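You operate a simulated robot arm through the tools that you are given. There is no shell and no other tool.

Carry out the task below with a simulated robot arm. There is one attempt and no reset: what you move stays moved.

## Task
Shut the upper shelf and roll trolley and cart back in.
Fine: each to within 3 cm of the end of its way; take each brake off first, and put it on again after.
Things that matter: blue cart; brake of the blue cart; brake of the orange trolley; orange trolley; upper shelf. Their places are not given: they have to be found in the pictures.

It is judged by the outcome, as a careful person would: the job done as asked, and still so three seconds after it is handed in. It fails if anything else is knocked over, pushed out of place, dropped, spilled or broken.

## Robot
A 7-joint arm with a two-finger parallel gripper, fixed in place. Base frame: the origin is at the foot of the arm, x ahead of it, y to its left, z up. Units: m, rad, N and s.
With the tool pointing down near the work surface it reaches from about 0.34 to 0.86 m from the base axis. Its first joint turns from -2.496 to 2.496 rad. Payload 3 kg.
The tool frame sits at the grasp point between the pads (the TCP): z along the fingers, y along the line on which they close. The tips reach 0.03 m beyond it. The gripper opens to 0.094 m. The fingers are 0.028 m wide and 0.01 m thick; the gripper's body (0.05 by 0.096 m) begins 0.055 m behind the TCP.
Orientation is that of the tool frame in the base frame, as [roll, pitch, yaw] about the fixed x, y, z axes, in that order (R = Rz(yaw) Ry(pitch) Rx(roll)). With the fingers straight down and closing along the base's y, the tool's x points along the base's -x, its y along +y and its z along -z.

## Interface
- The arm moves only by the tool send_rows. Its argument "commands" is a list of rows, each a list of 3 entries, a list of its own where there are three numbers: the shift along the tool's x, y, z in m, then the turn, a rotation vector about the tool's x, y, z in rad, then the opening, from 0 (shut) to 1 (fully open). In form: [[[dx, dy, dz], [wx, wy, wz], jaw], ...]. A call has 1 to 20 rows; each row is the pose to reach, as a shift and turn from the pose commanded when the call began, along the tool's axes at that moment. Each row takes 0.2 s and may step no farther than 0.05 m and 0.15 rad from the row before; otherwise, or with a gripper value out of range, the whole call is refused. A pose out of reach is approached as far as the arm can. The call stops where the force on the tool passes 90 N (or 10 N more than at its start, if that is more) or the arm is blocked; 0.2 s more then pass. Each finger travels about 0.072 m/s and halts on what it meets, pressing with about 38 N; the grip force reading is that of the motor and also rises with nothing between the fingers. The clock runs only during rows and for 0.2 s after the last one: add rows that repeat a pose to give the fingers time. The reply holds the time, the measured pose of the TCP, the force on the tool along the base axes, the opening and the grip force, in the units named above and with some noise, with the torque about the TCP (base axes, N m) and any sound that the robot's microphone picked up, and new pictures: "pictures" is both (left out), scene, wrist or none.
- Cameras (640 x 400 px; columns grow to the right, rows downward): "scene" is fixed at [0.0499, 0.4992, 1.1984]; the picture's right is [-0.68, -0.74, 0.00], its down [-0.32, 0.30, -0.90] and it looks along [0.66, -0.61, -0.44] (base axes); focal length 258 px, centre (320, 200). "wrist" rides on the gripper at [0.076, 0.014, -0.103] in the tool frame; the picture's right is [-0.18, 0.98, 0.00], its down [-0.75, -0.14, -0.64] and it looks along [-0.63, -0.12, 0.77] (tool axes); focal length 243 px, centre (320, 200).
- measure_at(camera, pixels): for up to 12 pixels [column, row] of the newest picture of that camera ("zoom" is the newest enlarged one), the place [x, y, z] in the base frame of the surface seen there, good to about 0.002 m. The clock stands still meanwhile.
- close_up(camera, box): a new picture of the part [left, top, right, bottom] of that camera's present view, enlarged. The clock stands still meanwhile.
- finish_job(): hands the job in; it is judged then, once.

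Leave the gripper open and the arm clear of the work at the hand-in unless told otherwise.

The tools are called after "Request:" by a JSON object that holds its "fn" and its "kwargs". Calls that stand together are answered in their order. send_rows: Moves the arm, as the interface text tells. Its arguments: {"type":"object","properties":{"commands":{"type":"array"},"pictures":{"type":"string","enum":["both","scene","wrist","none"]}},"required":["commands"]} The other tools are called the same way: measure_at (camera, pixels) gives the place of the surface under pixels of a picture; close_up (camera, box) takes an enlarged picture of a part of a camera's view; finish_job () hands the job in.

At the start:

```text
clock: 0.0
position: [0.4773, -0.2736, 1.2063]
orientation: [-3.141, 0.001, -3.141]
wrist_force: [-0.1, 0.1, 1.0]
wrist_torque: [0.02, -0.01, 0.03]
width: 0.094
finger_force: 0.0
```

scene: 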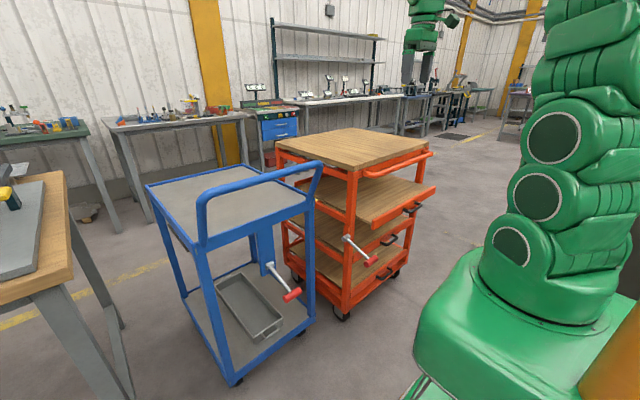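
wrist: 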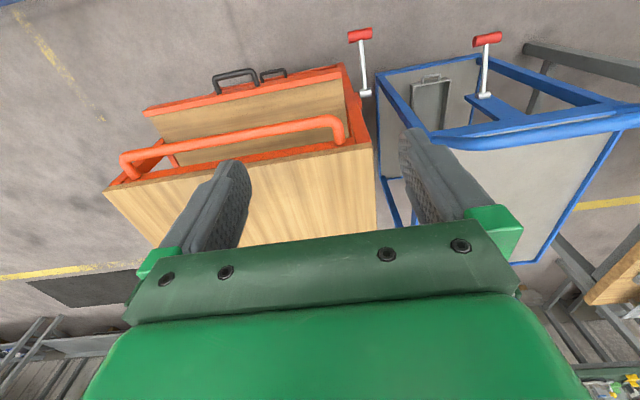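

I see an orange trolley with a shelf pulled out and a blue cart next to it, each with a red-ended lever. I'll enlarge the scene view first to see details.

Request:
{"fn": "close_up", "kwargs": {"camera": "scene", "box": [260, 110, 450, 330]}}

Request:
{"fn": "measure_at", "kwargs": {"camera": "scene", "pixels": [[275, 146], [351, 175], [424, 150], [340, 129], [432, 153], [364, 174], [354, 225], [435, 192], [412, 209], [390, 240], [346, 238], [372, 261]]}}

Request:
{"fn": "measure_at", "kwargs": {"camera": "scene", "pixels": [[146, 186], [200, 246], [312, 208], [243, 166], [203, 195], [320, 165], [268, 265], [292, 295], [235, 380], [312, 322], [340, 316], [394, 273]]}}

```text
1.82 times, centred on (355, 220) of scene
```

zoom: 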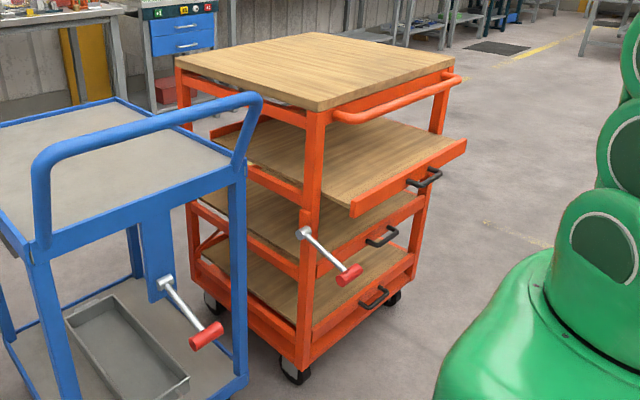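

```text
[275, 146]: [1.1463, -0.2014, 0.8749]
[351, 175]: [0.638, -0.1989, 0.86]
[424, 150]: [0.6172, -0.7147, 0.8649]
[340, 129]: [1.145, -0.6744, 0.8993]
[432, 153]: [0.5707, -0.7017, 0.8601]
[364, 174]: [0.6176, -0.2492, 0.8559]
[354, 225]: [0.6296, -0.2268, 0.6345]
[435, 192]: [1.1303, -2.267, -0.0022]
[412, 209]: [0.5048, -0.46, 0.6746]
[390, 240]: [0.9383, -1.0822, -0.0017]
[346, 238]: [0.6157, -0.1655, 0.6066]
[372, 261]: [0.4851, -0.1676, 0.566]
```

```text
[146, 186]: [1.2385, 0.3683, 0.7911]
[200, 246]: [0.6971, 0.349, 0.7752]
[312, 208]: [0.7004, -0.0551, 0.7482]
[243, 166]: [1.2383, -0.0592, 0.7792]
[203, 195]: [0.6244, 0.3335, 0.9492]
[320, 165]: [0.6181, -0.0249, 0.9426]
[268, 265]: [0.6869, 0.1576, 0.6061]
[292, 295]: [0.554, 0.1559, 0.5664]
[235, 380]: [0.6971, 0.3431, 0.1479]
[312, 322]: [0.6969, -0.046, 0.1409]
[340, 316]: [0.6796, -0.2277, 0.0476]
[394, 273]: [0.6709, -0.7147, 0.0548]
```

The shelf at z≈0.67 sticks out towards the robot. Next I'll look closely at the two brake levers and measure more points.

Request:
{"fn": "close_up", "kwargs": {"camera": "scene", "box": [320, 170, 430, 280]}}

Request:
{"fn": "close_up", "kwargs": {"camera": "scene", "box": [230, 220, 320, 310]}}

Request:
{"fn": "close_up", "kwargs": {"camera": "wrist", "box": [320, 10, 640, 210]}}

Request:
{"fn": "close_up", "kwargs": {"camera": "wrist", "box": [90, 20, 400, 210]}}

Request:
{"fn": "measure_at", "kwargs": {"camera": "scene", "pixels": [[480, 330], [420, 340], [560, 240], [520, 245], [540, 195], [555, 135], [600, 50]]}}

```text
3.64 times, centred on (375, 225) of scene
```

zoom: 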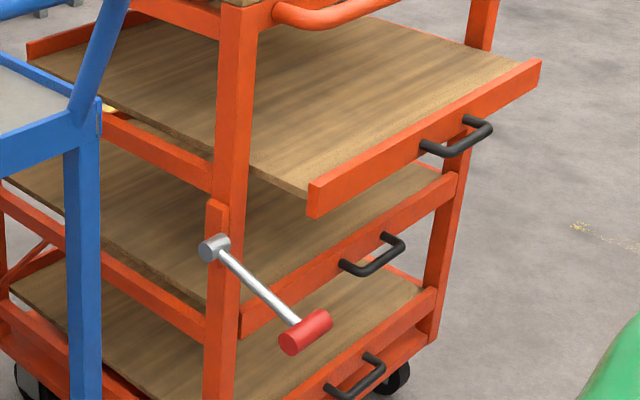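

```text
4.44 times, centred on (275, 265) of scene
```

zoom: 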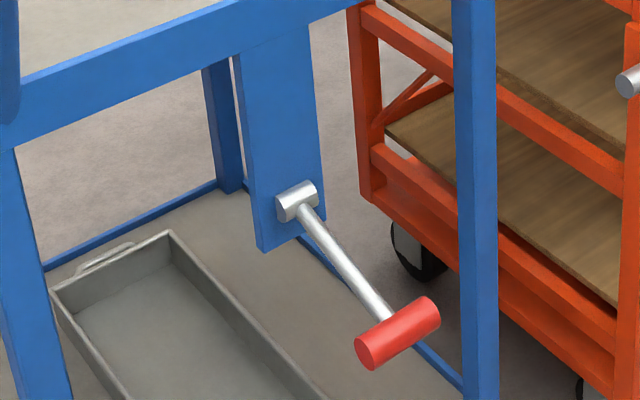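

```text
2.00 times, centred on (480, 110) of wrist
```

zoom: 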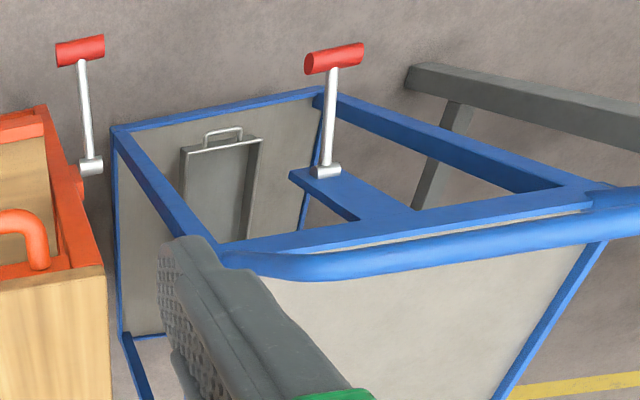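

```text
2.06 times, centred on (245, 115) of wrist
```

zoom: 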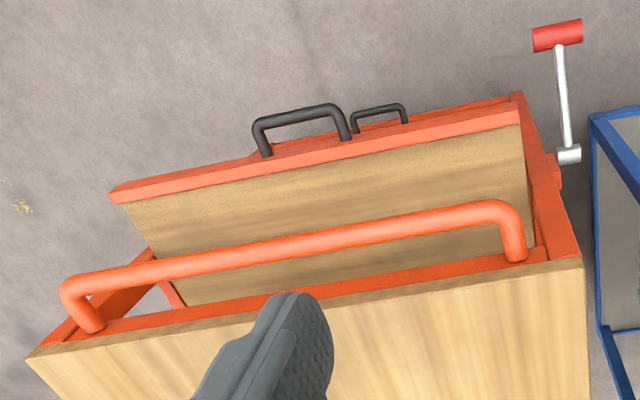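

```text
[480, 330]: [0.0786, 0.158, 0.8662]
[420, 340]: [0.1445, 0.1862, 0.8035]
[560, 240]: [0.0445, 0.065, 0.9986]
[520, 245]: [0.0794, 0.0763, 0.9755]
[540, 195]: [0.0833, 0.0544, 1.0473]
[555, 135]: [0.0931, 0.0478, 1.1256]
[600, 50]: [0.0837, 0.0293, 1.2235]
```

The levers turn on hubs lying along y, with the red knobs towards the robot. I'll zoom on the shelf and trolley lever again and measure the important points on it.

Request:
{"fn": "close_up", "kwargs": {"camera": "scene", "box": [320, 170, 430, 280]}}

Request:
{"fn": "measure_at", "kwargs": {"camera": "zoom", "pixels": [[316, 185], [314, 215], [540, 62], [530, 90], [430, 150], [470, 125], [350, 268], [395, 240], [300, 310], [283, 340], [325, 318], [308, 335]]}}

Request:
{"fn": "measure_at", "kwargs": {"camera": "zoom", "pixels": [[205, 255], [215, 248], [245, 295], [245, 325], [440, 205], [450, 180], [300, 20], [225, 215], [290, 395], [335, 380], [440, 300], [370, 200]]}}

```text
3.64 times, centred on (375, 225) of scene
```

zoom: 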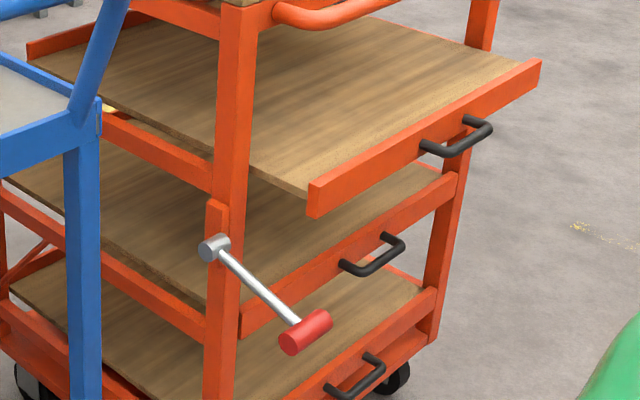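

```text
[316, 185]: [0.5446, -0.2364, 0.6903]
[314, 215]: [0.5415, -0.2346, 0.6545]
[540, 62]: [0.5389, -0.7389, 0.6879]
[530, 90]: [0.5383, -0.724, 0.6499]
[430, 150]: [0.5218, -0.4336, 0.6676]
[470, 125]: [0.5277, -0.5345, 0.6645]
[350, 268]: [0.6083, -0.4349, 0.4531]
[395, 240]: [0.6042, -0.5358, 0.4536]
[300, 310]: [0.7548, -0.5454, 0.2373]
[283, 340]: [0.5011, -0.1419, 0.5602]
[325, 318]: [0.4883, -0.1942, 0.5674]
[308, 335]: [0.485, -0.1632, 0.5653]
```

```text
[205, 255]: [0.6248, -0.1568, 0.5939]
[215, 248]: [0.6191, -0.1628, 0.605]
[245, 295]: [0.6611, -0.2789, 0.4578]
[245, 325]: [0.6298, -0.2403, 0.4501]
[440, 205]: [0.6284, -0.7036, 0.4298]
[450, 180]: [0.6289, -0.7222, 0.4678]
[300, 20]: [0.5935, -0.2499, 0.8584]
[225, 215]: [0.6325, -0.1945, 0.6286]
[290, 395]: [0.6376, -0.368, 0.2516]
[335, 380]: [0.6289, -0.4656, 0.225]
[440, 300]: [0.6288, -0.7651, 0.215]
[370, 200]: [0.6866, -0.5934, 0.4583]
```

The shelf's front board is at x≈0.54 (y −0.235 to −0.74, z 0.65–0.69). The middle shelf, which is in, is flush at x≈0.629, so the upper shelf has about 9 cm to go. I'll push it with closed fingers tilted 45° forward, so the hand stays under and in front of the push bar at x≈0.57, z≈0.86. First I tilt and lower to a spot in front of the trolley.

Request:
{"fn": "send_rows", "kwargs": {"commands": [[[0.01, -0.0143, 0.043], [0, -0.131, 0], 0], [[0.019, -0.0287, 0.085], [0, -0.262, 0], 0], [[0.0285, -0.043, 0.128], [0, -0.393, 0], 0], [[0.038, -0.0573, 0.171], [0, -0.524, 0], 0], [[0.0475, -0.0717, 0.213], [0, -0.654, 0], 0], [[0.057, -0.086, 0.256], [0, -0.785, 0], 0], [[0.057, -0.086, 0.256], [0, -0.785, 0], 0]]}}

```text
clock: 1.6
position: [0.4188, -0.3554, 0.9505]
orientation: [-3.141, 0.787, -3.14]
wrist_force: [-0.1, -0.6, -0.2]
wrist_torque: [0.0, 0.03, 0.01]
width: 0.0
finger_force: 32.6
```

scene: 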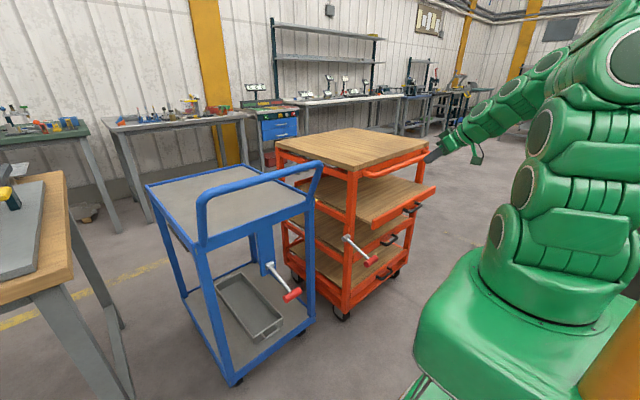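
wrist: 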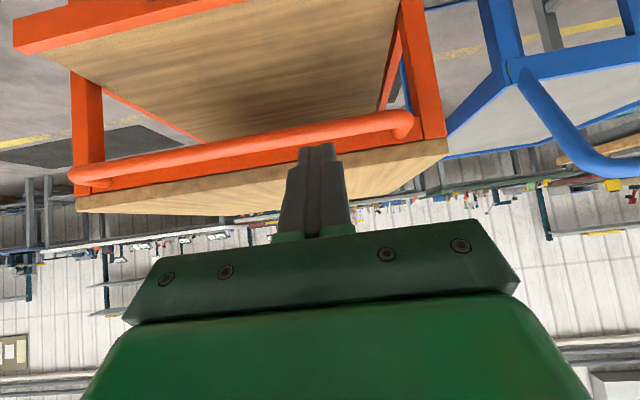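

The fingers are now tilted 45° and clear. Next I lower the closed fingertips to z≈0.67, about 3 cm in front of the shelf board, left of its black handle (y≈−0.36).

Request:
{"fn": "send_rows", "kwargs": {"commands": [[[0.0243, 0, 0.0387], [0, 0, 0], 0], [[0.0486, 0, 0.0773], [0, 0, 0], 0], [[0.0729, 0, 0.116], [0, 0, 0], 0], [[0.0971, 0, 0.1546], [0, 0, 0], 0], [[0.1214, 0, 0.1933], [0, 0, 0], 0], [[0.1457, 0, 0.2319], [0, 0, 0], 0], [[0.1457, 0, 0.2319], [0, 0, 0], 0]]}}

Request:
{"fn": "close_up", "kwargs": {"camera": "scene", "box": [320, 130, 480, 250]}}

```text
clock: 3.2
position: [0.4783, -0.3585, 0.6806]
orientation: [-3.14, 0.786, -3.139]
wrist_force: [-0.3, 0.3, 0.0]
wrist_torque: [0.0, 0.05, 0.03]
width: 0.0
finger_force: 33.2
```

scene: 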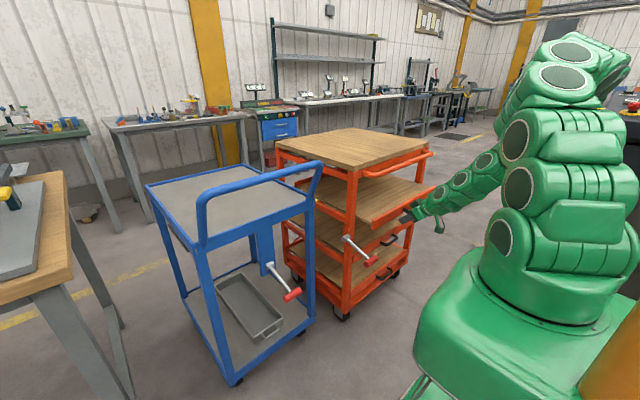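
wrist: 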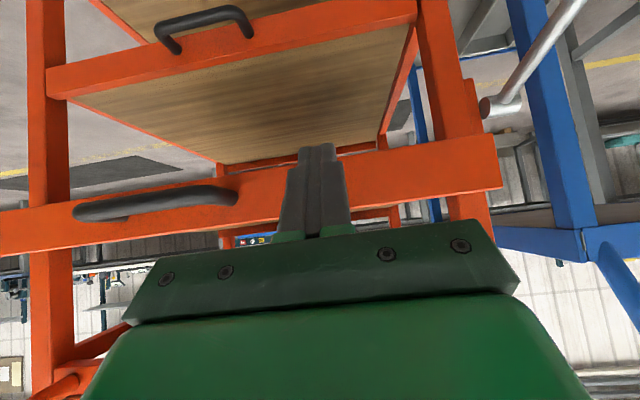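

```text
3.33 times, centred on (400, 190) of scene
```

zoom: 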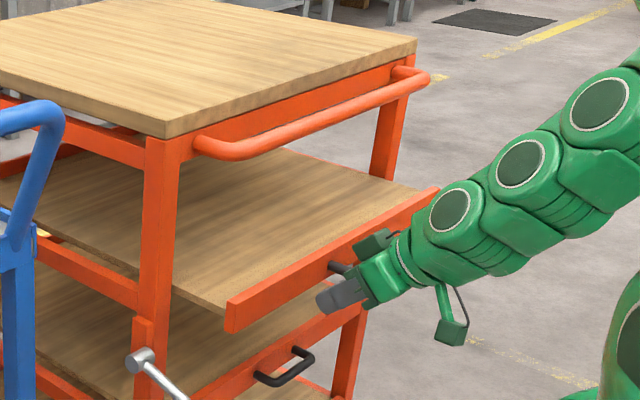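

The fingertips face the board with clear space around. Now I push straight along +x in small steps for about 11 cm.

Request:
{"fn": "send_rows", "kwargs": {"commands": [[[-0.0071, 0, 0.0071], [0, 0, 0], 0], [[-0.0141, 0, 0.0141], [0, 0, 0], 0], [[-0.0212, 0, 0.0212], [0, 0, 0], 0], [[-0.0283, 0, 0.0283], [0, 0, 0], 0], [[-0.0354, 0, 0.0354], [0, 0, 0], 0], [[-0.0424, 0, 0.0424], [0, 0, 0], 0], [[-0.0495, 0, 0.0495], [0, 0, 0], 0], [[-0.0566, 0, 0.0566], [0, 0, 0], 0], [[-0.0636, 0, 0.0636], [0, 0, 0], 0], [[-0.0707, 0, 0.0707], [0, 0, 0], 0], [[-0.0778, 0, 0.0778], [0, 0, 0], 0]]}}

Request:
{"fn": "close_up", "kwargs": {"camera": "scene", "box": [320, 130, 480, 250]}}

```text
clock: 5.6
position: [0.5907, -0.357, 0.6839]
orientation: [3.14, 0.784, -3.14]
wrist_force: [0.6, 0.2, -0.3]
wrist_torque: [0.0, -0.02, -0.01]
width: 0.0001
finger_force: 32.9
```

scene: 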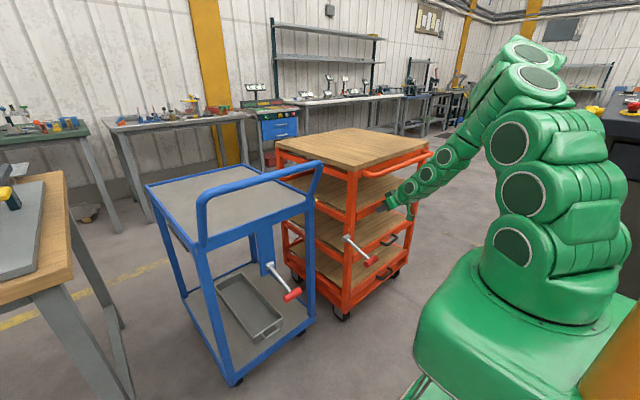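
wrist: 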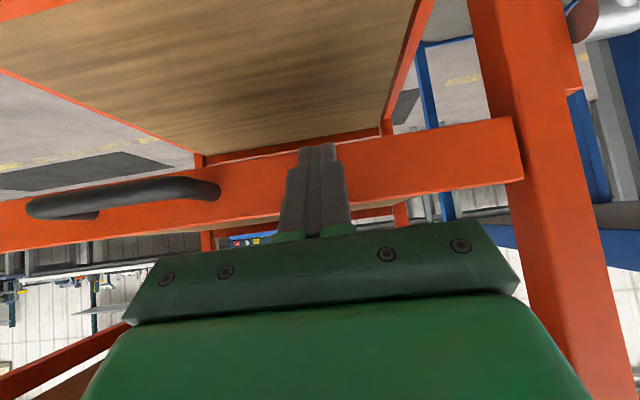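

```text
3.33 times, centred on (400, 190) of scene
```

zoom: 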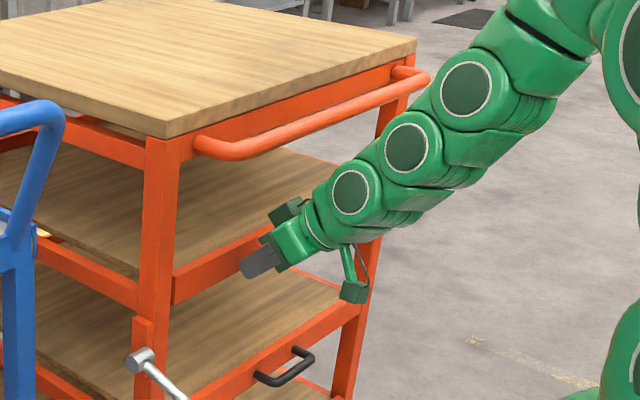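

The shelf has slid along with almost no force. I'll measure the board's front against the posts to see how far it still is.

Request:
{"fn": "measure_at", "kwargs": {"camera": "wrist", "pixels": [[400, 165], [500, 150], [540, 200], [505, 60], [100, 225], [560, 300], [260, 190]]}}

Request:
{"fn": "measure_at", "kwargs": {"camera": "zoom", "pixels": [[190, 290], [215, 275], [160, 250], [300, 215], [325, 130], [240, 385], [345, 180]]}}

```text
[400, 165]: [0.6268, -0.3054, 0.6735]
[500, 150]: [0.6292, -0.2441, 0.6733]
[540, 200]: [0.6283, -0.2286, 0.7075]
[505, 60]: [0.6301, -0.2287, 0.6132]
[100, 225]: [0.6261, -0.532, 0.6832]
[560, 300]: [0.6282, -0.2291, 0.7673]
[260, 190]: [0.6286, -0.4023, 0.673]
```

```text
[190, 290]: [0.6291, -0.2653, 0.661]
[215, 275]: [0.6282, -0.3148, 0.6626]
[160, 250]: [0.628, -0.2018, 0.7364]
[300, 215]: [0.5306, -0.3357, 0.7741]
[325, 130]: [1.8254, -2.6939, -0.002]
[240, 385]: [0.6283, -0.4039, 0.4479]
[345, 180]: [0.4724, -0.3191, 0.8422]
```

The board is flush at x≈0.628, the same as the posts. I'll push a centimetre more to make sure it sits against its stop.

Request:
{"fn": "send_rows", "kwargs": {"commands": [[[-0.0035, 0, 0.0035], [0, 0, 0], 0], [[-0.0071, 0, 0.0071], [0, 0, 0], 0]], "pictures": "wrist"}}

Request:
{"fn": "measure_at", "kwargs": {"camera": "wrist", "pixels": [[400, 165], [500, 150], [540, 200], [505, 60], [260, 190]]}}

```text
clock: 6.2
position: [0.5976, -0.3597, 0.6814]
orientation: [3.136, 0.778, 3.134]
wrist_force: [-19.1, 0.1, 8.3]
wrist_torque: [0.05, -0.12, -0.02]
width: 0.0001
finger_force: 33.0
stopped in row 2: the force on the tool passed its limit at 114 N (the readings are from after the stop); the commanded pose is now the measured one
```

wrist: 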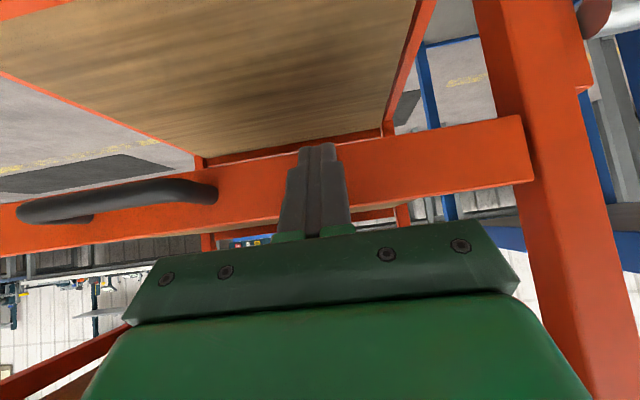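

```text
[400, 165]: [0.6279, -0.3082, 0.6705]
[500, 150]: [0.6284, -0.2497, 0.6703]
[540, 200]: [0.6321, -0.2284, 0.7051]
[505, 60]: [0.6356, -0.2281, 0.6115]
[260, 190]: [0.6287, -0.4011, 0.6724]
```

It hit a hard stop, so the shelf is shut. Now I draw the fingers straight back and then over to y≈−0.17, in front of the orange trolley's brake knob, opening the gripper on the way.

Request:
{"fn": "send_rows", "kwargs": {"commands": [[[0.03, 0, -0.03], [0, 0, 0], 0], [[0.06, 0, -0.06], [0, 0, 0], 0], [[0.09, 0, -0.09], [0, 0, 0], 0], [[0.115, 0.025, -0.115], [0, 0, 0], 0.3], [[0.132, 0.06, -0.132], [0, 0, 0], 0.6], [[0.135, 0.1, -0.14], [0, 0, 0], 1], [[0.135, 0.145, -0.14], [0, 0, 0], 1], [[0.135, 0.19, -0.14], [0, 0, 0], 1], [[0.135, 0.19, -0.14], [0, 0, 0], 1], [[0.135, 0.19, -0.14], [0, 0, 0], 1]]}}

Request:
{"fn": "close_up", "kwargs": {"camera": "scene", "box": [320, 170, 430, 280]}}

```text
clock: 8.4
position: [0.4294, -0.2993, 0.676]
orientation: [3.137, 0.778, 3.136]
wrist_force: [0.4, 0.2, 0.4]
wrist_torque: [0.01, 0.01, 0.02]
width: 0.094
finger_force: 0.1
out of reach, approached as far as the arm can: row 5, 6, 7, 8, 9, 10
```

scene: 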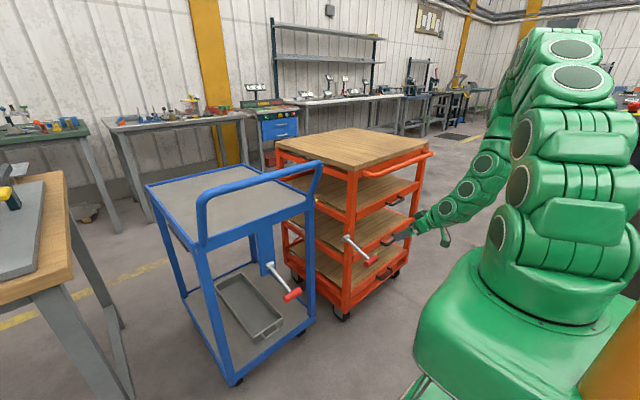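
wrist: 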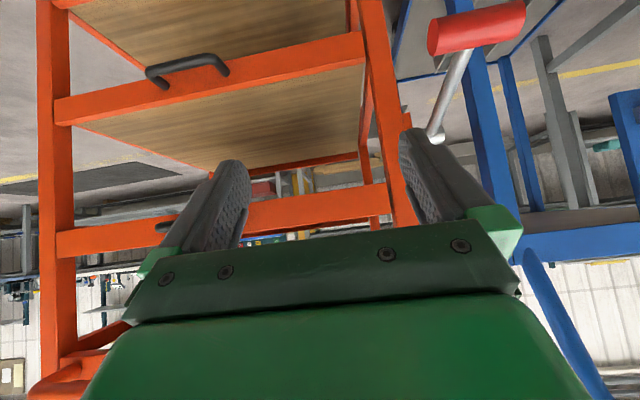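

```text
3.64 times, centred on (375, 225) of scene
```

zoom: 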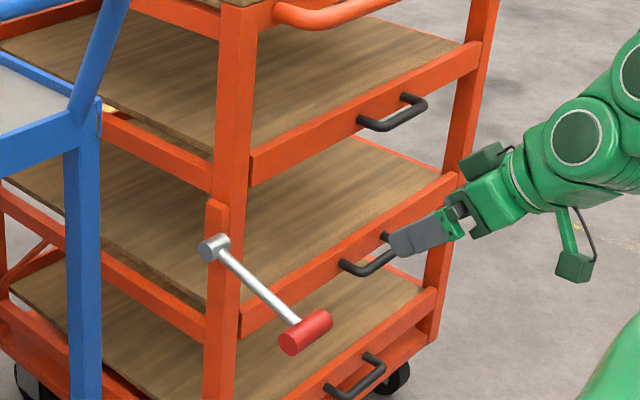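

The 45° tilt cannot be held that near to the base, so the arm stopped at y≈−0.30. I'll raise it and turn the tool to nearly straight down, which reaches closer in. Then I'll read the pose.

Request:
{"fn": "send_rows", "kwargs": {"commands": [[[-0.025, 0, -0.025], [0, 0.13, 0], 1], [[-0.05, 0, -0.05], [0, 0.26, 0], 1], [[-0.07, 0, -0.07], [0, 0.39, 0], 1], [[-0.08, 0, -0.08], [0, 0.52, 0], 1], [[-0.08, 0, -0.08], [0, 0.6, 0], 1], [[-0.08, 0, -0.08], [0, 0.6, 0], 1]]}}

```text
clock: 9.8
position: [0.4257, -0.3026, 0.7904]
orientation: [3.139, 0.176, 3.137]
wrist_force: [0.0, -0.9, 0.8]
wrist_torque: [-0.03, 0.02, -0.03]
width: 0.0937
finger_force: 0.1
out of reach, approached as far as the arm can: row 1
```

scene: 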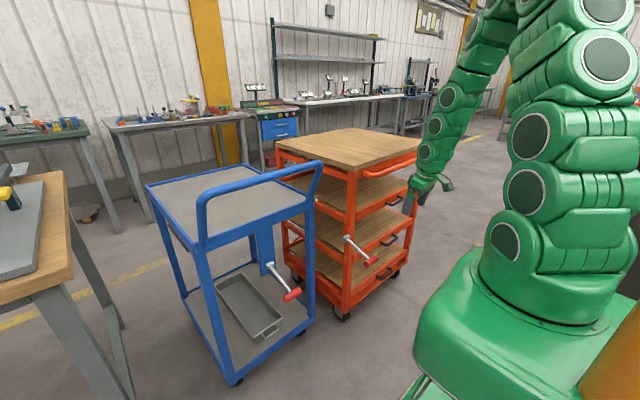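
wrist: 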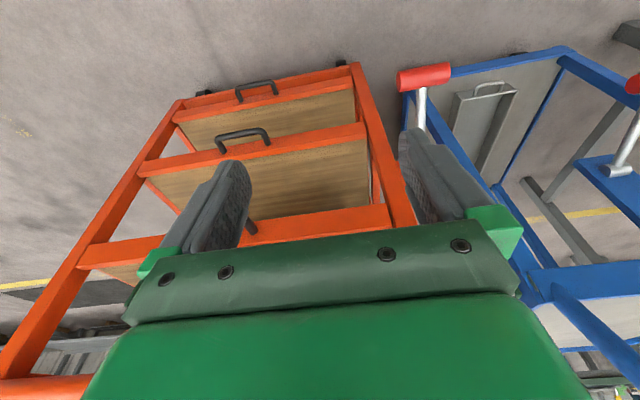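

The pose is now at tilt 0.18 rad and fully reachable. The knob shows at about (425, 77) in the wrist picture, so I'll measure it and the other lever from here.

Request:
{"fn": "measure_at", "kwargs": {"camera": "wrist", "pixels": [[400, 80], [425, 77], [448, 73], [424, 70], [427, 84], [422, 100], [422, 118], [636, 85], [628, 140], [612, 170]]}}

Request:
{"fn": "close_up", "kwargs": {"camera": "wrist", "box": [380, 40, 480, 140]}}

```text
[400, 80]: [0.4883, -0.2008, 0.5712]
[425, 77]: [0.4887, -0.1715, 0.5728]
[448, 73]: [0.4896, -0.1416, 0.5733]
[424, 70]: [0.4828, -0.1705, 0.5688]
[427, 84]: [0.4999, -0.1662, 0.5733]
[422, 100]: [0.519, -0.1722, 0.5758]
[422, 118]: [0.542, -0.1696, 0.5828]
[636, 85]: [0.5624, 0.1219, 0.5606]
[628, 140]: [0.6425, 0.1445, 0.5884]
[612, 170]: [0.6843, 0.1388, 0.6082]
```

```text
4.00 times, centred on (430, 90) of wrist
```

zoom: 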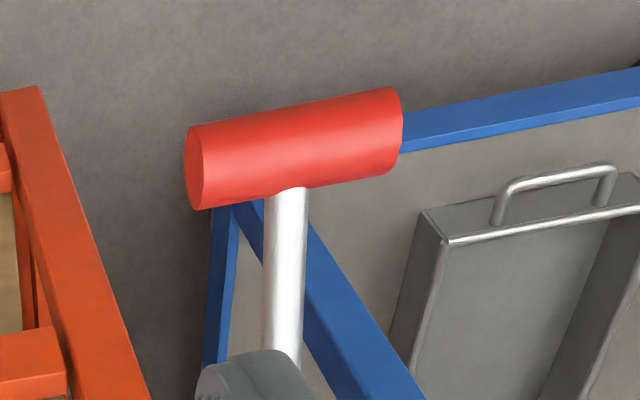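

The trolley's knob spans y −0.201 to −0.140, with its centre near (0.494, −0.170, 0.561). I'll move over it with open fingers straddling its two ends, stopping about 13 cm back along the tool axis.

Request:
{"fn": "send_rows", "kwargs": {"commands": [[[-0.007, 0.044, 0], [0, 0, 0], 1], [[-0.014, 0.088, 0], [0, 0, 0], 1], [[-0.021, 0.132, 0.01], [0, 0, 0], 1], [[-0.0271, 0.132, 0.05], [0, 0, 0], 1], [[-0.0271, 0.132, 0.08], [0, 0, 0], 1], [[-0.0271, 0.132, 0.1075], [0, 0, 0], 1], [[-0.0271, 0.132, 0.1075], [0, 0, 0], 1]]}}

Request:
{"fn": "measure_at", "kwargs": {"camera": "wrist", "pixels": [[320, 80], [320, 120], [320, 60], [310, 100], [330, 100]]}}

```text
clock: 11.4
position: [0.469, -0.1709, 0.6912]
orientation: [3.139, 0.178, 3.139]
wrist_force: [0.4, 0.2, 0.0]
wrist_torque: [0.03, 0.0, 0.0]
width: 0.0939
finger_force: 0.1
```

scene: 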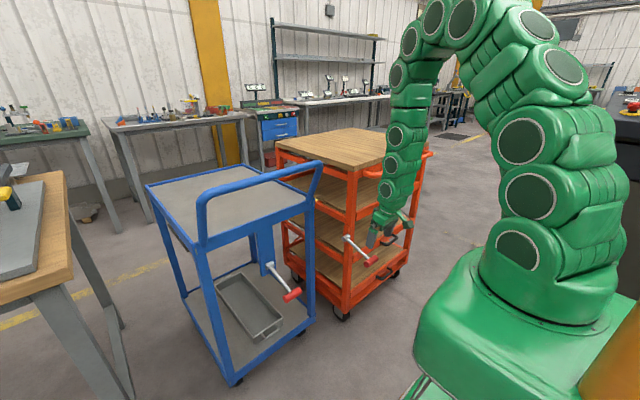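
wrist: 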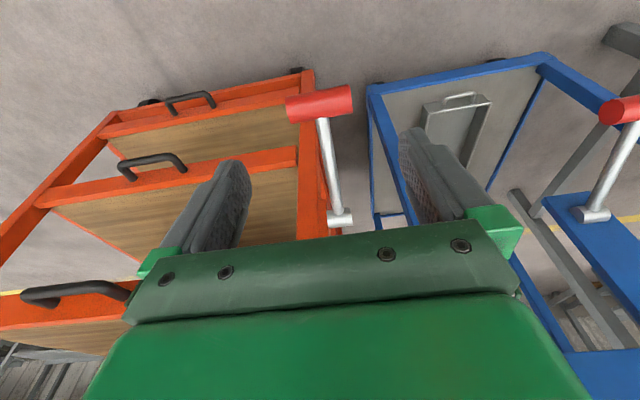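

```text
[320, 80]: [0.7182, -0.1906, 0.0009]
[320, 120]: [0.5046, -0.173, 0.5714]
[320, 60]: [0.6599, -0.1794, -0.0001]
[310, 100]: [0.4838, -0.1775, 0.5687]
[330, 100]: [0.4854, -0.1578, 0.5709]
```

The fingers are lined up with the knob's ends. I descend along the tool axis by 13 cm and close on the knob.

Request:
{"fn": "send_rows", "kwargs": {"commands": [[[0, 0, 0.04], [0, 0, 0], 1], [[0, 0, 0.08], [0, 0, 0], 1], [[0, 0, 0.105], [0, 0, 0], 1], [[0, 0, 0.13], [0, 0, 0], 1], [[0, 0, 0.13], [0, 0, 0], 0.6], [[0, 0, 0.13], [0, 0, 0], 0.5], [[0, 0, 0.13], [0, 0, 0], 0.4], [[0, 0, 0.13], [0, 0, 0], 0.4]]}}

Request:
{"fn": "close_up", "kwargs": {"camera": "scene", "box": [320, 170, 430, 280]}}

```text
clock: 13.2
position: [0.4942, -0.1725, 0.5613]
orientation: [3.138, 0.178, -3.14]
wrist_force: [6.4, 39.2, -6.9]
wrist_torque: [-0.21, 1.13, 0.11]
width: 0.064
finger_force: 45.5
```

scene: 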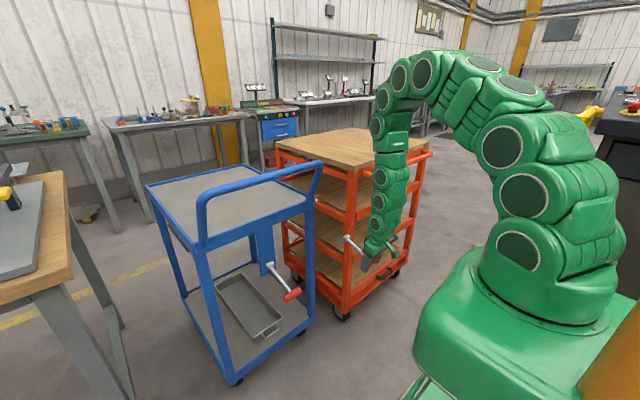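
wrist: 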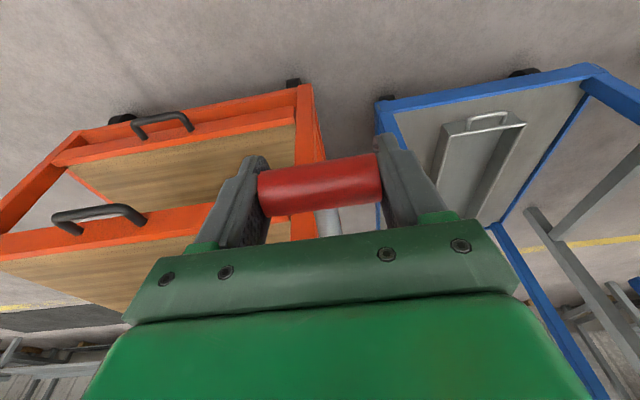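

```text
3.64 times, centred on (375, 225) of scene
```

zoom: 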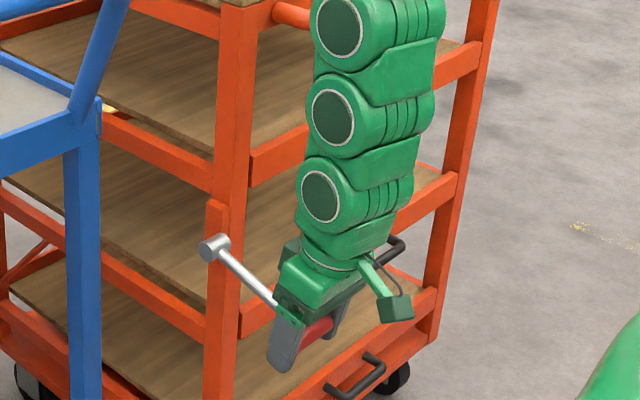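

The knob is gripped (width 0.064 m), with a side force from slight off-centring. I'll shift 2 mm to ease that, then lift the knob a little along its arc to feel which way the lever moves.

Request:
{"fn": "send_rows", "kwargs": {"commands": [[[0, 0.002, 0], [0, 0, 0], 0.4], [[0.0006, 0.002, -0.005], [0, 0, 0], 0.4], [[0.0012, 0.002, -0.01], [0, 0, 0], 0.4], [[0.0018, 0.002, -0.015], [0, 0, 0], 0.4]]}}

Request:
{"fn": "close_up", "kwargs": {"camera": "scene", "box": [320, 170, 430, 280]}}

```text
clock: 14.2
position: [0.4918, -0.1715, 0.5788]
orientation: [3.14, 0.184, 3.138]
wrist_force: [3.6, -32.2, -8.7]
wrist_torque: [0.02, 1.02, 0.15]
width: 0.0641
finger_force: 45.4
```

scene: 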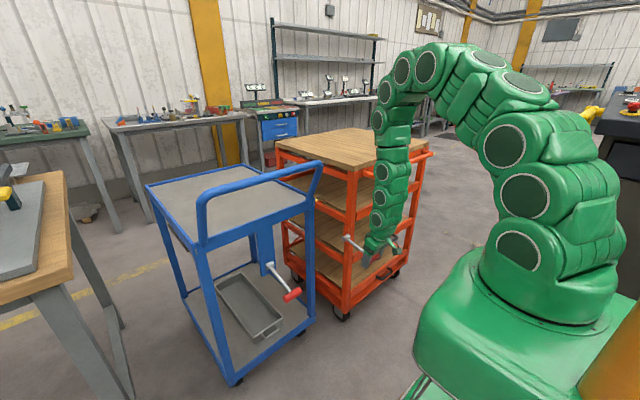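
wrist: 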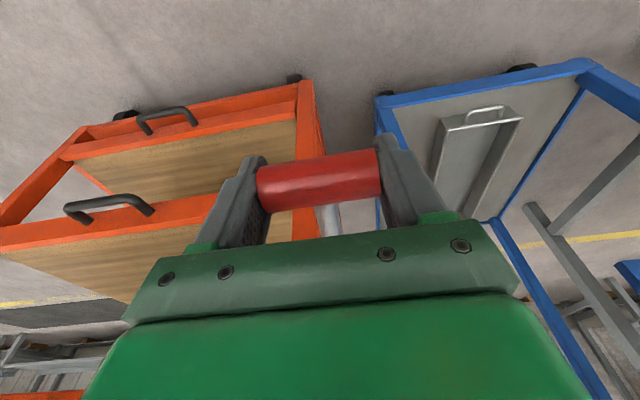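

```text
3.64 times, centred on (375, 225) of scene
```

zoom: 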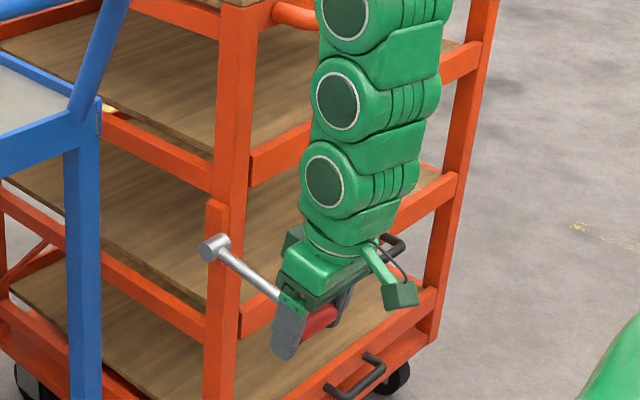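

The lever lifts easily (about 9 N), so it frees upwards. I take 1 mm back sideways and carry the knob on along its arc about the hub at (0.623, 0.602).

Request:
{"fn": "send_rows", "kwargs": {"commands": [[[-0.0014, -0.001, -0.0133], [0, 0, 0], 0.4], [[-0.0029, -0.001, -0.0249], [0, 0, 0], 0.4], [[-0.0055, -0.001, -0.0363], [0, 0, 0], 0.4], [[-0.009, -0.001, -0.0474], [0, 0, 0], 0.4], [[-0.0136, -0.001, -0.0582], [0, 0, 0], 0.4], [[-0.019, -0.001, -0.0685], [0, 0, 0], 0.4]]}}

Request:
{"fn": "close_up", "kwargs": {"camera": "scene", "box": [320, 170, 430, 280]}}

```text
clock: 15.6
position: [0.4971, -0.1708, 0.6498]
orientation: [3.14, 0.181, -3.14]
wrist_force: [2.8, -39.2, -3.7]
wrist_torque: [-0.32, 0.53, 0.59]
width: 0.0642
finger_force: 44.9
```

scene: 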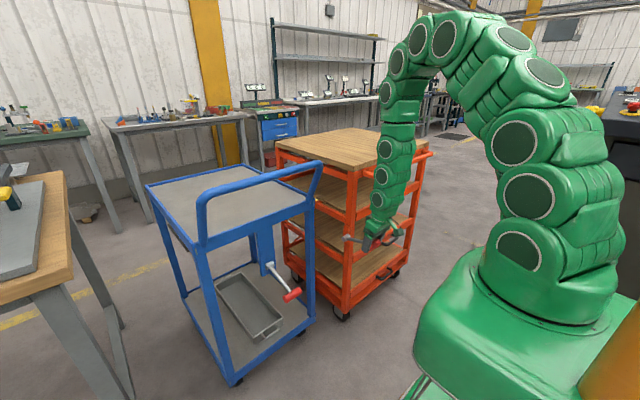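
wrist: 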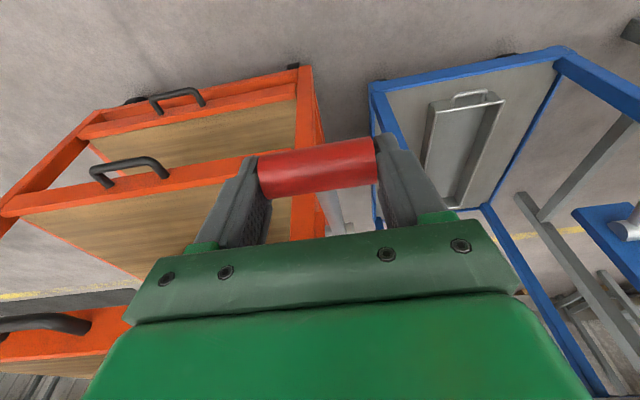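

```text
3.64 times, centred on (375, 225) of scene
```

zoom: 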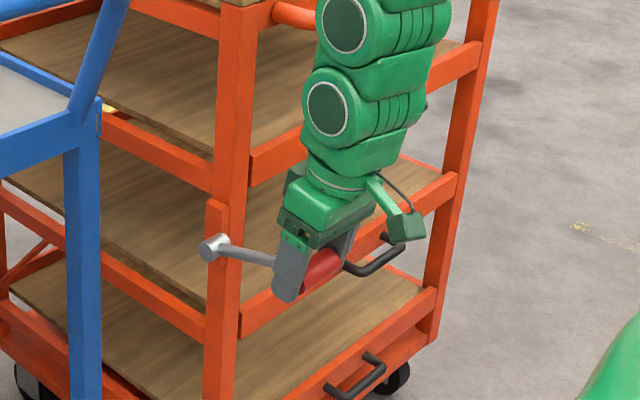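

The lever swings up smoothly and is now about 20° above level. I continue the arc to about 50°, leaning the tool forward a bit more so the arm stays clear of the push bar.

Request:
{"fn": "send_rows", "kwargs": {"commands": [[[-0.0063, -0.001, -0.0098], [0, -0.05, 0], 0.4], [[-0.0135, -0.001, -0.0191], [0, -0.1, 0], 0.4], [[-0.0213, -0.001, -0.0278], [0, -0.15, 0], 0.4], [[-0.0301, -0.001, -0.0355], [0, -0.2, 0], 0.4], [[-0.0393, -0.001, -0.0427], [0, -0.25, 0], 0.4], [[-0.0492, -0.001, -0.0488], [0, -0.3, 0], 0.4]]}}

Request:
{"fn": "close_up", "kwargs": {"camera": "scene", "box": [320, 150, 430, 260]}}

```text
clock: 17.0
position: [0.5371, -0.1708, 0.7043]
orientation: [3.139, 0.481, -3.142]
wrist_force: [0.1, 0.0, -0.2]
wrist_torque: [-0.02, -0.01, 0.02]
width: 0.0379
finger_force: 0.0
```

scene: 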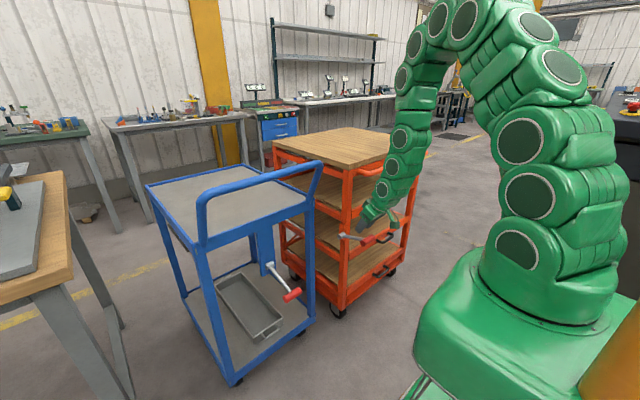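
wrist: 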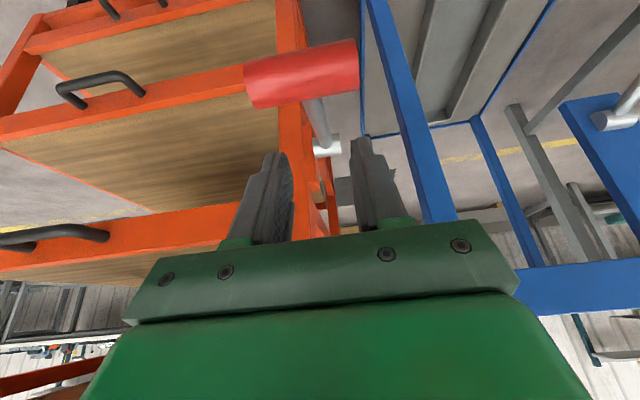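

```text
3.64 times, centred on (375, 205) of scene
```

zoom: 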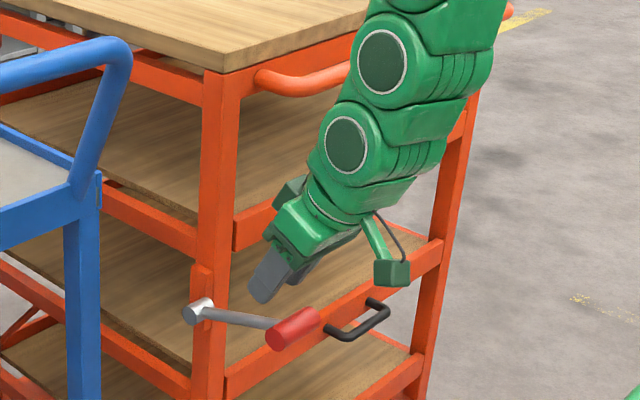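

The fingers slipped off the knob, so the lever likely reached its upper stop. The trolley also looks slightly shifted, which suggests the brake is off. I'll measure the lever and trolley now.

Request:
{"fn": "measure_at", "kwargs": {"camera": "zoom", "pixels": [[200, 312], [280, 330], [300, 322], [240, 320], [215, 250], [190, 380], [300, 80], [228, 66], [335, 335]]}}

Request:
{"fn": "measure_at", "kwargs": {"camera": "wrist", "pixels": [[248, 80], [302, 72], [355, 65], [320, 120], [325, 148], [290, 130], [150, 125]]}}

Request:
{"fn": "close_up", "kwargs": {"camera": "scene", "box": [260, 110, 450, 330]}}

Request:
{"fn": "measure_at", "kwargs": {"camera": "scene", "pixels": [[274, 146], [340, 316], [346, 178], [262, 243]]}}

```text
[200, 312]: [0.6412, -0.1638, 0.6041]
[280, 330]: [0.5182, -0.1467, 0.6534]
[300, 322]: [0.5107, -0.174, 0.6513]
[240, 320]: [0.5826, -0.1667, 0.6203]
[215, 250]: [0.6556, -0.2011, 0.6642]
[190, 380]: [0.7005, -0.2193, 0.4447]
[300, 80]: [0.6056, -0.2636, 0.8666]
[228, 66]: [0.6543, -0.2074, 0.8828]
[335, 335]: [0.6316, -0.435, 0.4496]
```

```text
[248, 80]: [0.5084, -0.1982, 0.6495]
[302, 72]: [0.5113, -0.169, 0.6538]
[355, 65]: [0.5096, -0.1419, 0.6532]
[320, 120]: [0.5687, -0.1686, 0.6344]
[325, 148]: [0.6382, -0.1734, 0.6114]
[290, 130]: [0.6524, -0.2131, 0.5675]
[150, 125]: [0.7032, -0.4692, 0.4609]
```

```text
1.82 times, centred on (355, 220) of scene
```

zoom: 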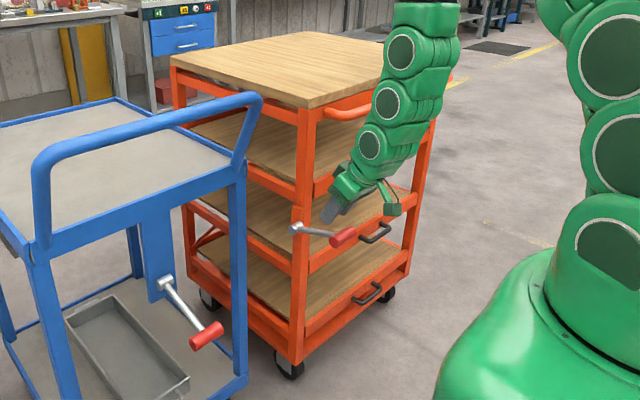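

```text
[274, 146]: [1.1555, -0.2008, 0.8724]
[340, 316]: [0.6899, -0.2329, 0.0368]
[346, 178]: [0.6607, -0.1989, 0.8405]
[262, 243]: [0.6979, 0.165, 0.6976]
```

The trolley rolled in by about 2.5 cm (post front at x≈0.655) and the lever stands about 19° up, so its brake is off. I'll back out along the tool axis, rise, and bring the closed fingers in front of the push bar at y≈−0.33.

Request:
{"fn": "send_rows", "kwargs": {"commands": [[[-0.0054, 0, -0.0481], [0, 0, 0], 0.4], [[-0.0109, 0, -0.0963], [0, 0, 0], 0.2], [[-0.0163, 0, -0.1444], [0, 0, 0], 0], [[-0.0218, 0, -0.1926], [0, 0, 0], 0], [[-0.0272, 0, -0.2407], [0, 0, 0], 0], [[-0.0272, -0.04, -0.2407], [0, 0, 0], 0], [[-0.0272, -0.08, -0.2407], [0, 0, 0], 0], [[-0.0272, -0.12, -0.2407], [0, 0, 0], 0], [[-0.0272, -0.159, -0.2407], [0, 0, 0], 0], [[-0.0409, -0.159, -0.2091], [0, 0, 0], 0], [[-0.0545, -0.159, -0.1776], [0, 0, 0], 0], [[-0.0682, -0.159, -0.146], [0, 0, 0], 0], [[-0.0682, -0.159, -0.146], [0, 0, 0], 0]]}}

Request:
{"fn": "close_up", "kwargs": {"camera": "scene", "box": [320, 110, 450, 220]}}

```text
clock: 19.8
position: [0.5294, -0.3328, 0.8646]
orientation: [3.139, 0.481, 3.137]
wrist_force: [0.5, 0.0, 0.1]
wrist_torque: [-0.01, 0.0, 0.0]
width: 0.0
finger_force: 32.8
out of reach, approached as far as the arm can: row 2, 3, 4, 5, 6
```

scene: 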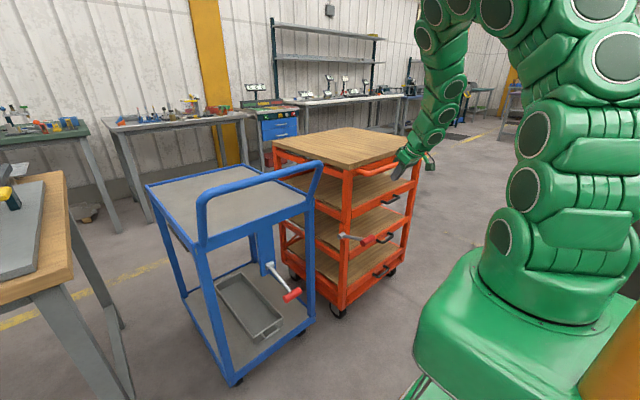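
wrist: 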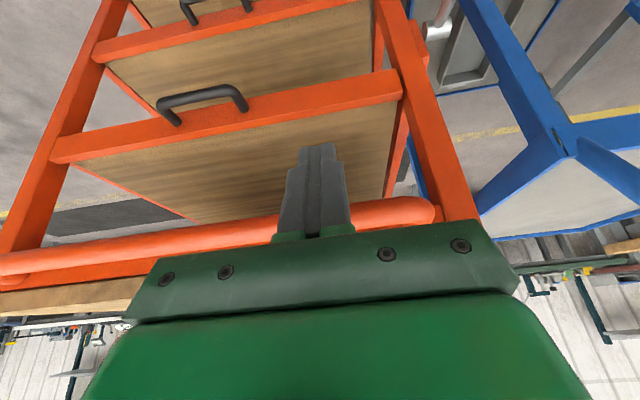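

```text
3.64 times, centred on (385, 165) of scene
```

zoom: 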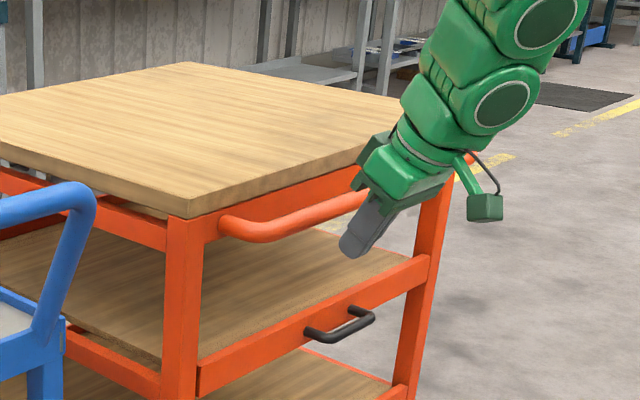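

The fingertips are right in front of the bar. Before pushing I'll measure the bar and check that the shelf is still shut.

Request:
{"fn": "measure_at", "kwargs": {"camera": "wrist", "pixels": [[200, 237], [240, 228], [380, 212], [390, 205], [380, 90], [440, 150], [100, 146], [60, 240]]}}

Request:
{"fn": "measure_at", "kwargs": {"camera": "zoom", "pixels": [[260, 225], [300, 215], [188, 205], [350, 175], [430, 180], [240, 370], [190, 260]]}}

Request:
{"fn": "measure_at", "kwargs": {"camera": "scene", "pixels": [[280, 130], [300, 125], [340, 115], [270, 150], [340, 315], [392, 270], [296, 277]]}}

```text
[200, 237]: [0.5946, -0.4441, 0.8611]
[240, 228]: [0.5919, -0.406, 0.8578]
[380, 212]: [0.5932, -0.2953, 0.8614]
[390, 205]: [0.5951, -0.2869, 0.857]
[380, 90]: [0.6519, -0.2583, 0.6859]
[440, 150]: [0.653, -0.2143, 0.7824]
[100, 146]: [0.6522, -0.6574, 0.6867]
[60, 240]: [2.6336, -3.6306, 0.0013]
```

```text
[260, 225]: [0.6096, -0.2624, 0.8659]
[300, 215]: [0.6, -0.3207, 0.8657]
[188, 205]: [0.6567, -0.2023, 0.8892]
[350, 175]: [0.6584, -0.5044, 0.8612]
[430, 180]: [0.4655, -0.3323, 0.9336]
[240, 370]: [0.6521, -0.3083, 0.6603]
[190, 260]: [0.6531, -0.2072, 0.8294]
```

```text
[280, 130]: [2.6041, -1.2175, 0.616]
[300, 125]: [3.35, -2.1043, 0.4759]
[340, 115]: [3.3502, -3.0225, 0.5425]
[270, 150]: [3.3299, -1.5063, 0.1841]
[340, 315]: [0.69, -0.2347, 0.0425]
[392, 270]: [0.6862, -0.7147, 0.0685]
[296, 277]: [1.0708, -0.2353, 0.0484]
```

The bar's near face is at x≈0.592 and the shelf is still shut (0.652, flush with the posts). I push straight along +x in 1.5 cm steps and watch the force.

Request:
{"fn": "send_rows", "kwargs": {"commands": [[[-0.0177, 0, 0.0092], [0, 0, 0], 0], [[-0.0355, 0, 0.0185], [0, 0, 0], 0], [[-0.0444, 0, 0.0231], [0, 0, 0], 0], [[-0.0532, 0, 0.0277], [0, 0, 0], 0], [[-0.0621, 0, 0.0323], [0, 0, 0], 0], [[-0.071, 0, 0.037], [0, 0, 0], 0], [[-0.0798, 0, 0.0416], [0, 0, 0], 0], [[-0.0887, 0, 0.0462], [0, 0, 0], 0], [[-0.0976, 0, 0.0508], [0, 0, 0], 0], [[-0.1064, 0, 0.0554], [0, 0, 0], 0]]}}

Request:
{"fn": "measure_at", "kwargs": {"camera": "wrist", "pixels": [[200, 237], [380, 212], [380, 90], [440, 150]]}}

```text
clock: 22.0
position: [0.6518, -0.3328, 0.8663]
orientation: [3.138, 0.48, 3.139]
wrist_force: [0.0, -0.5, -0.5]
wrist_torque: [0.02, -0.01, -0.01]
width: 0.0
finger_force: 33.3
```

scene: 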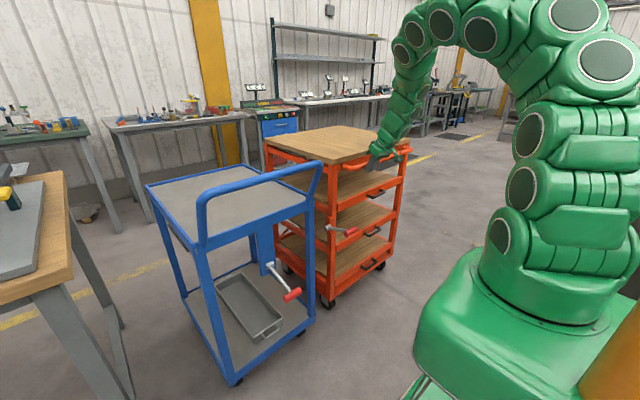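
wrist: 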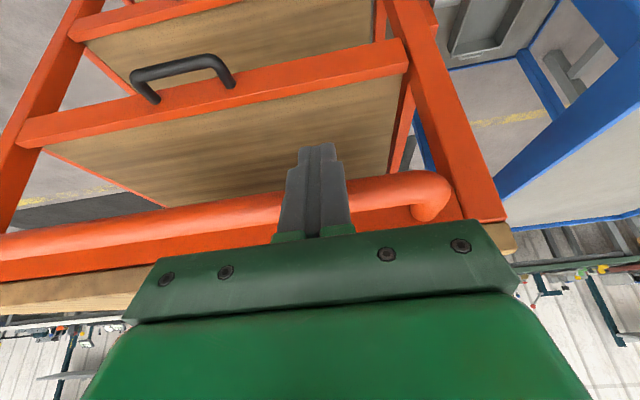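

```text
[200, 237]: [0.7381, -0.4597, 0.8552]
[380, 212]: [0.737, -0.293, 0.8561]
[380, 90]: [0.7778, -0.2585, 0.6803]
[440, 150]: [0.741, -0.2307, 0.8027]
```

The trolley moves easily and has coasted a bit ahead of the fingers. I'll measure the posts and the shelf again.

Request:
{"fn": "measure_at", "kwargs": {"camera": "wrist", "pixels": [[475, 180], [440, 90], [400, 55], [300, 85], [40, 130], [390, 80]]}}

Request:
{"fn": "measure_at", "kwargs": {"camera": "scene", "pixels": [[330, 280], [332, 200], [326, 303], [330, 228], [352, 231], [266, 148], [360, 197]]}}

```text
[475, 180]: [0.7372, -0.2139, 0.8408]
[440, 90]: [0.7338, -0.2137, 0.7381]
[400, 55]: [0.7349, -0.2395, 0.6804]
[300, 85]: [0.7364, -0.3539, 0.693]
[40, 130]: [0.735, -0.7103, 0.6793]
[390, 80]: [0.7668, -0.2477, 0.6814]
```

```text
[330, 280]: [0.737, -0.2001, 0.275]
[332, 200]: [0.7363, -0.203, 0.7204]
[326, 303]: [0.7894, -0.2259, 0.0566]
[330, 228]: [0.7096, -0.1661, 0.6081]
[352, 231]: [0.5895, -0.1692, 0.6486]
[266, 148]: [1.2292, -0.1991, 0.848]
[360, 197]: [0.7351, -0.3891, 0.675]
```

Posts and shelf are both at x≈0.736, so the trolley has come about 11 cm with the shelf still shut. I keep pushing along +x.

Request:
{"fn": "send_rows", "kwargs": {"commands": [[[-0.0089, 0, 0.0046], [0, 0, 0], 0], [[-0.0177, 0, 0.0092], [0, 0, 0], 0], [[-0.0266, 0, 0.0139], [0, 0, 0], 0], [[-0.0355, 0, 0.0185], [0, 0, 0], 0], [[-0.0444, 0, 0.0231], [0, 0, 0], 0], [[-0.0532, 0, 0.0277], [0, 0, 0], 0], [[-0.0621, 0, 0.0323], [0, 0, 0], 0], [[-0.071, 0, 0.037], [0, 0, 0], 0], [[-0.0798, 0, 0.0416], [0, 0, 0], 0], [[-0.0887, 0, 0.0462], [0, 0, 0], 0]]}}

Request:
{"fn": "measure_at", "kwargs": {"camera": "wrist", "pixels": [[475, 180], [440, 90], [400, 55], [300, 85]]}}

```text
clock: 24.2
position: [0.7505, -0.3307, 0.8668]
orientation: [3.14, 0.482, 3.141]
wrist_force: [-0.3, 0.1, 0.3]
wrist_torque: [0.01, 0.01, 0.03]
width: 0.0001
finger_force: 33.0
```

scene: 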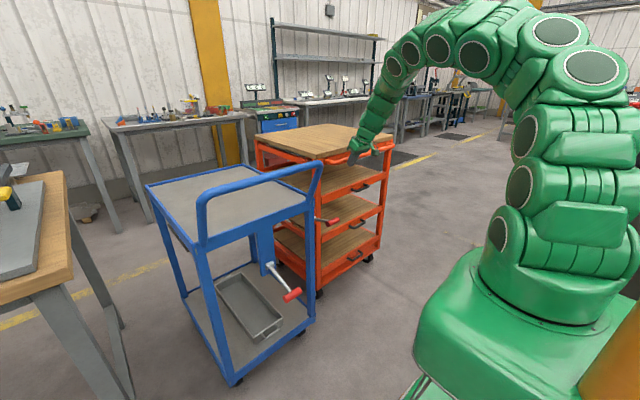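
wrist: 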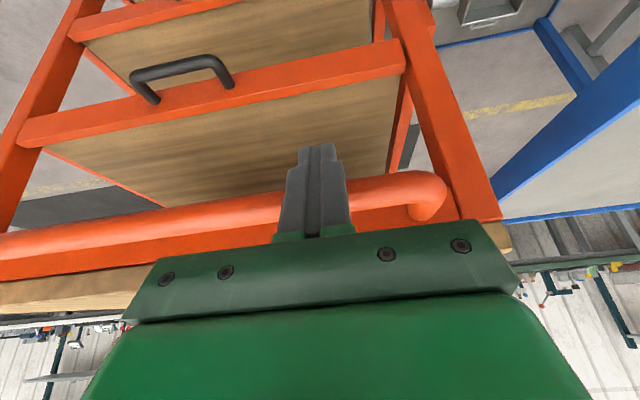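

```text
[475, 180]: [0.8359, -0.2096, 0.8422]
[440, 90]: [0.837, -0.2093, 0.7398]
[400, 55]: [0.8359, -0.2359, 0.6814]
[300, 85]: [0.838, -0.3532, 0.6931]
```

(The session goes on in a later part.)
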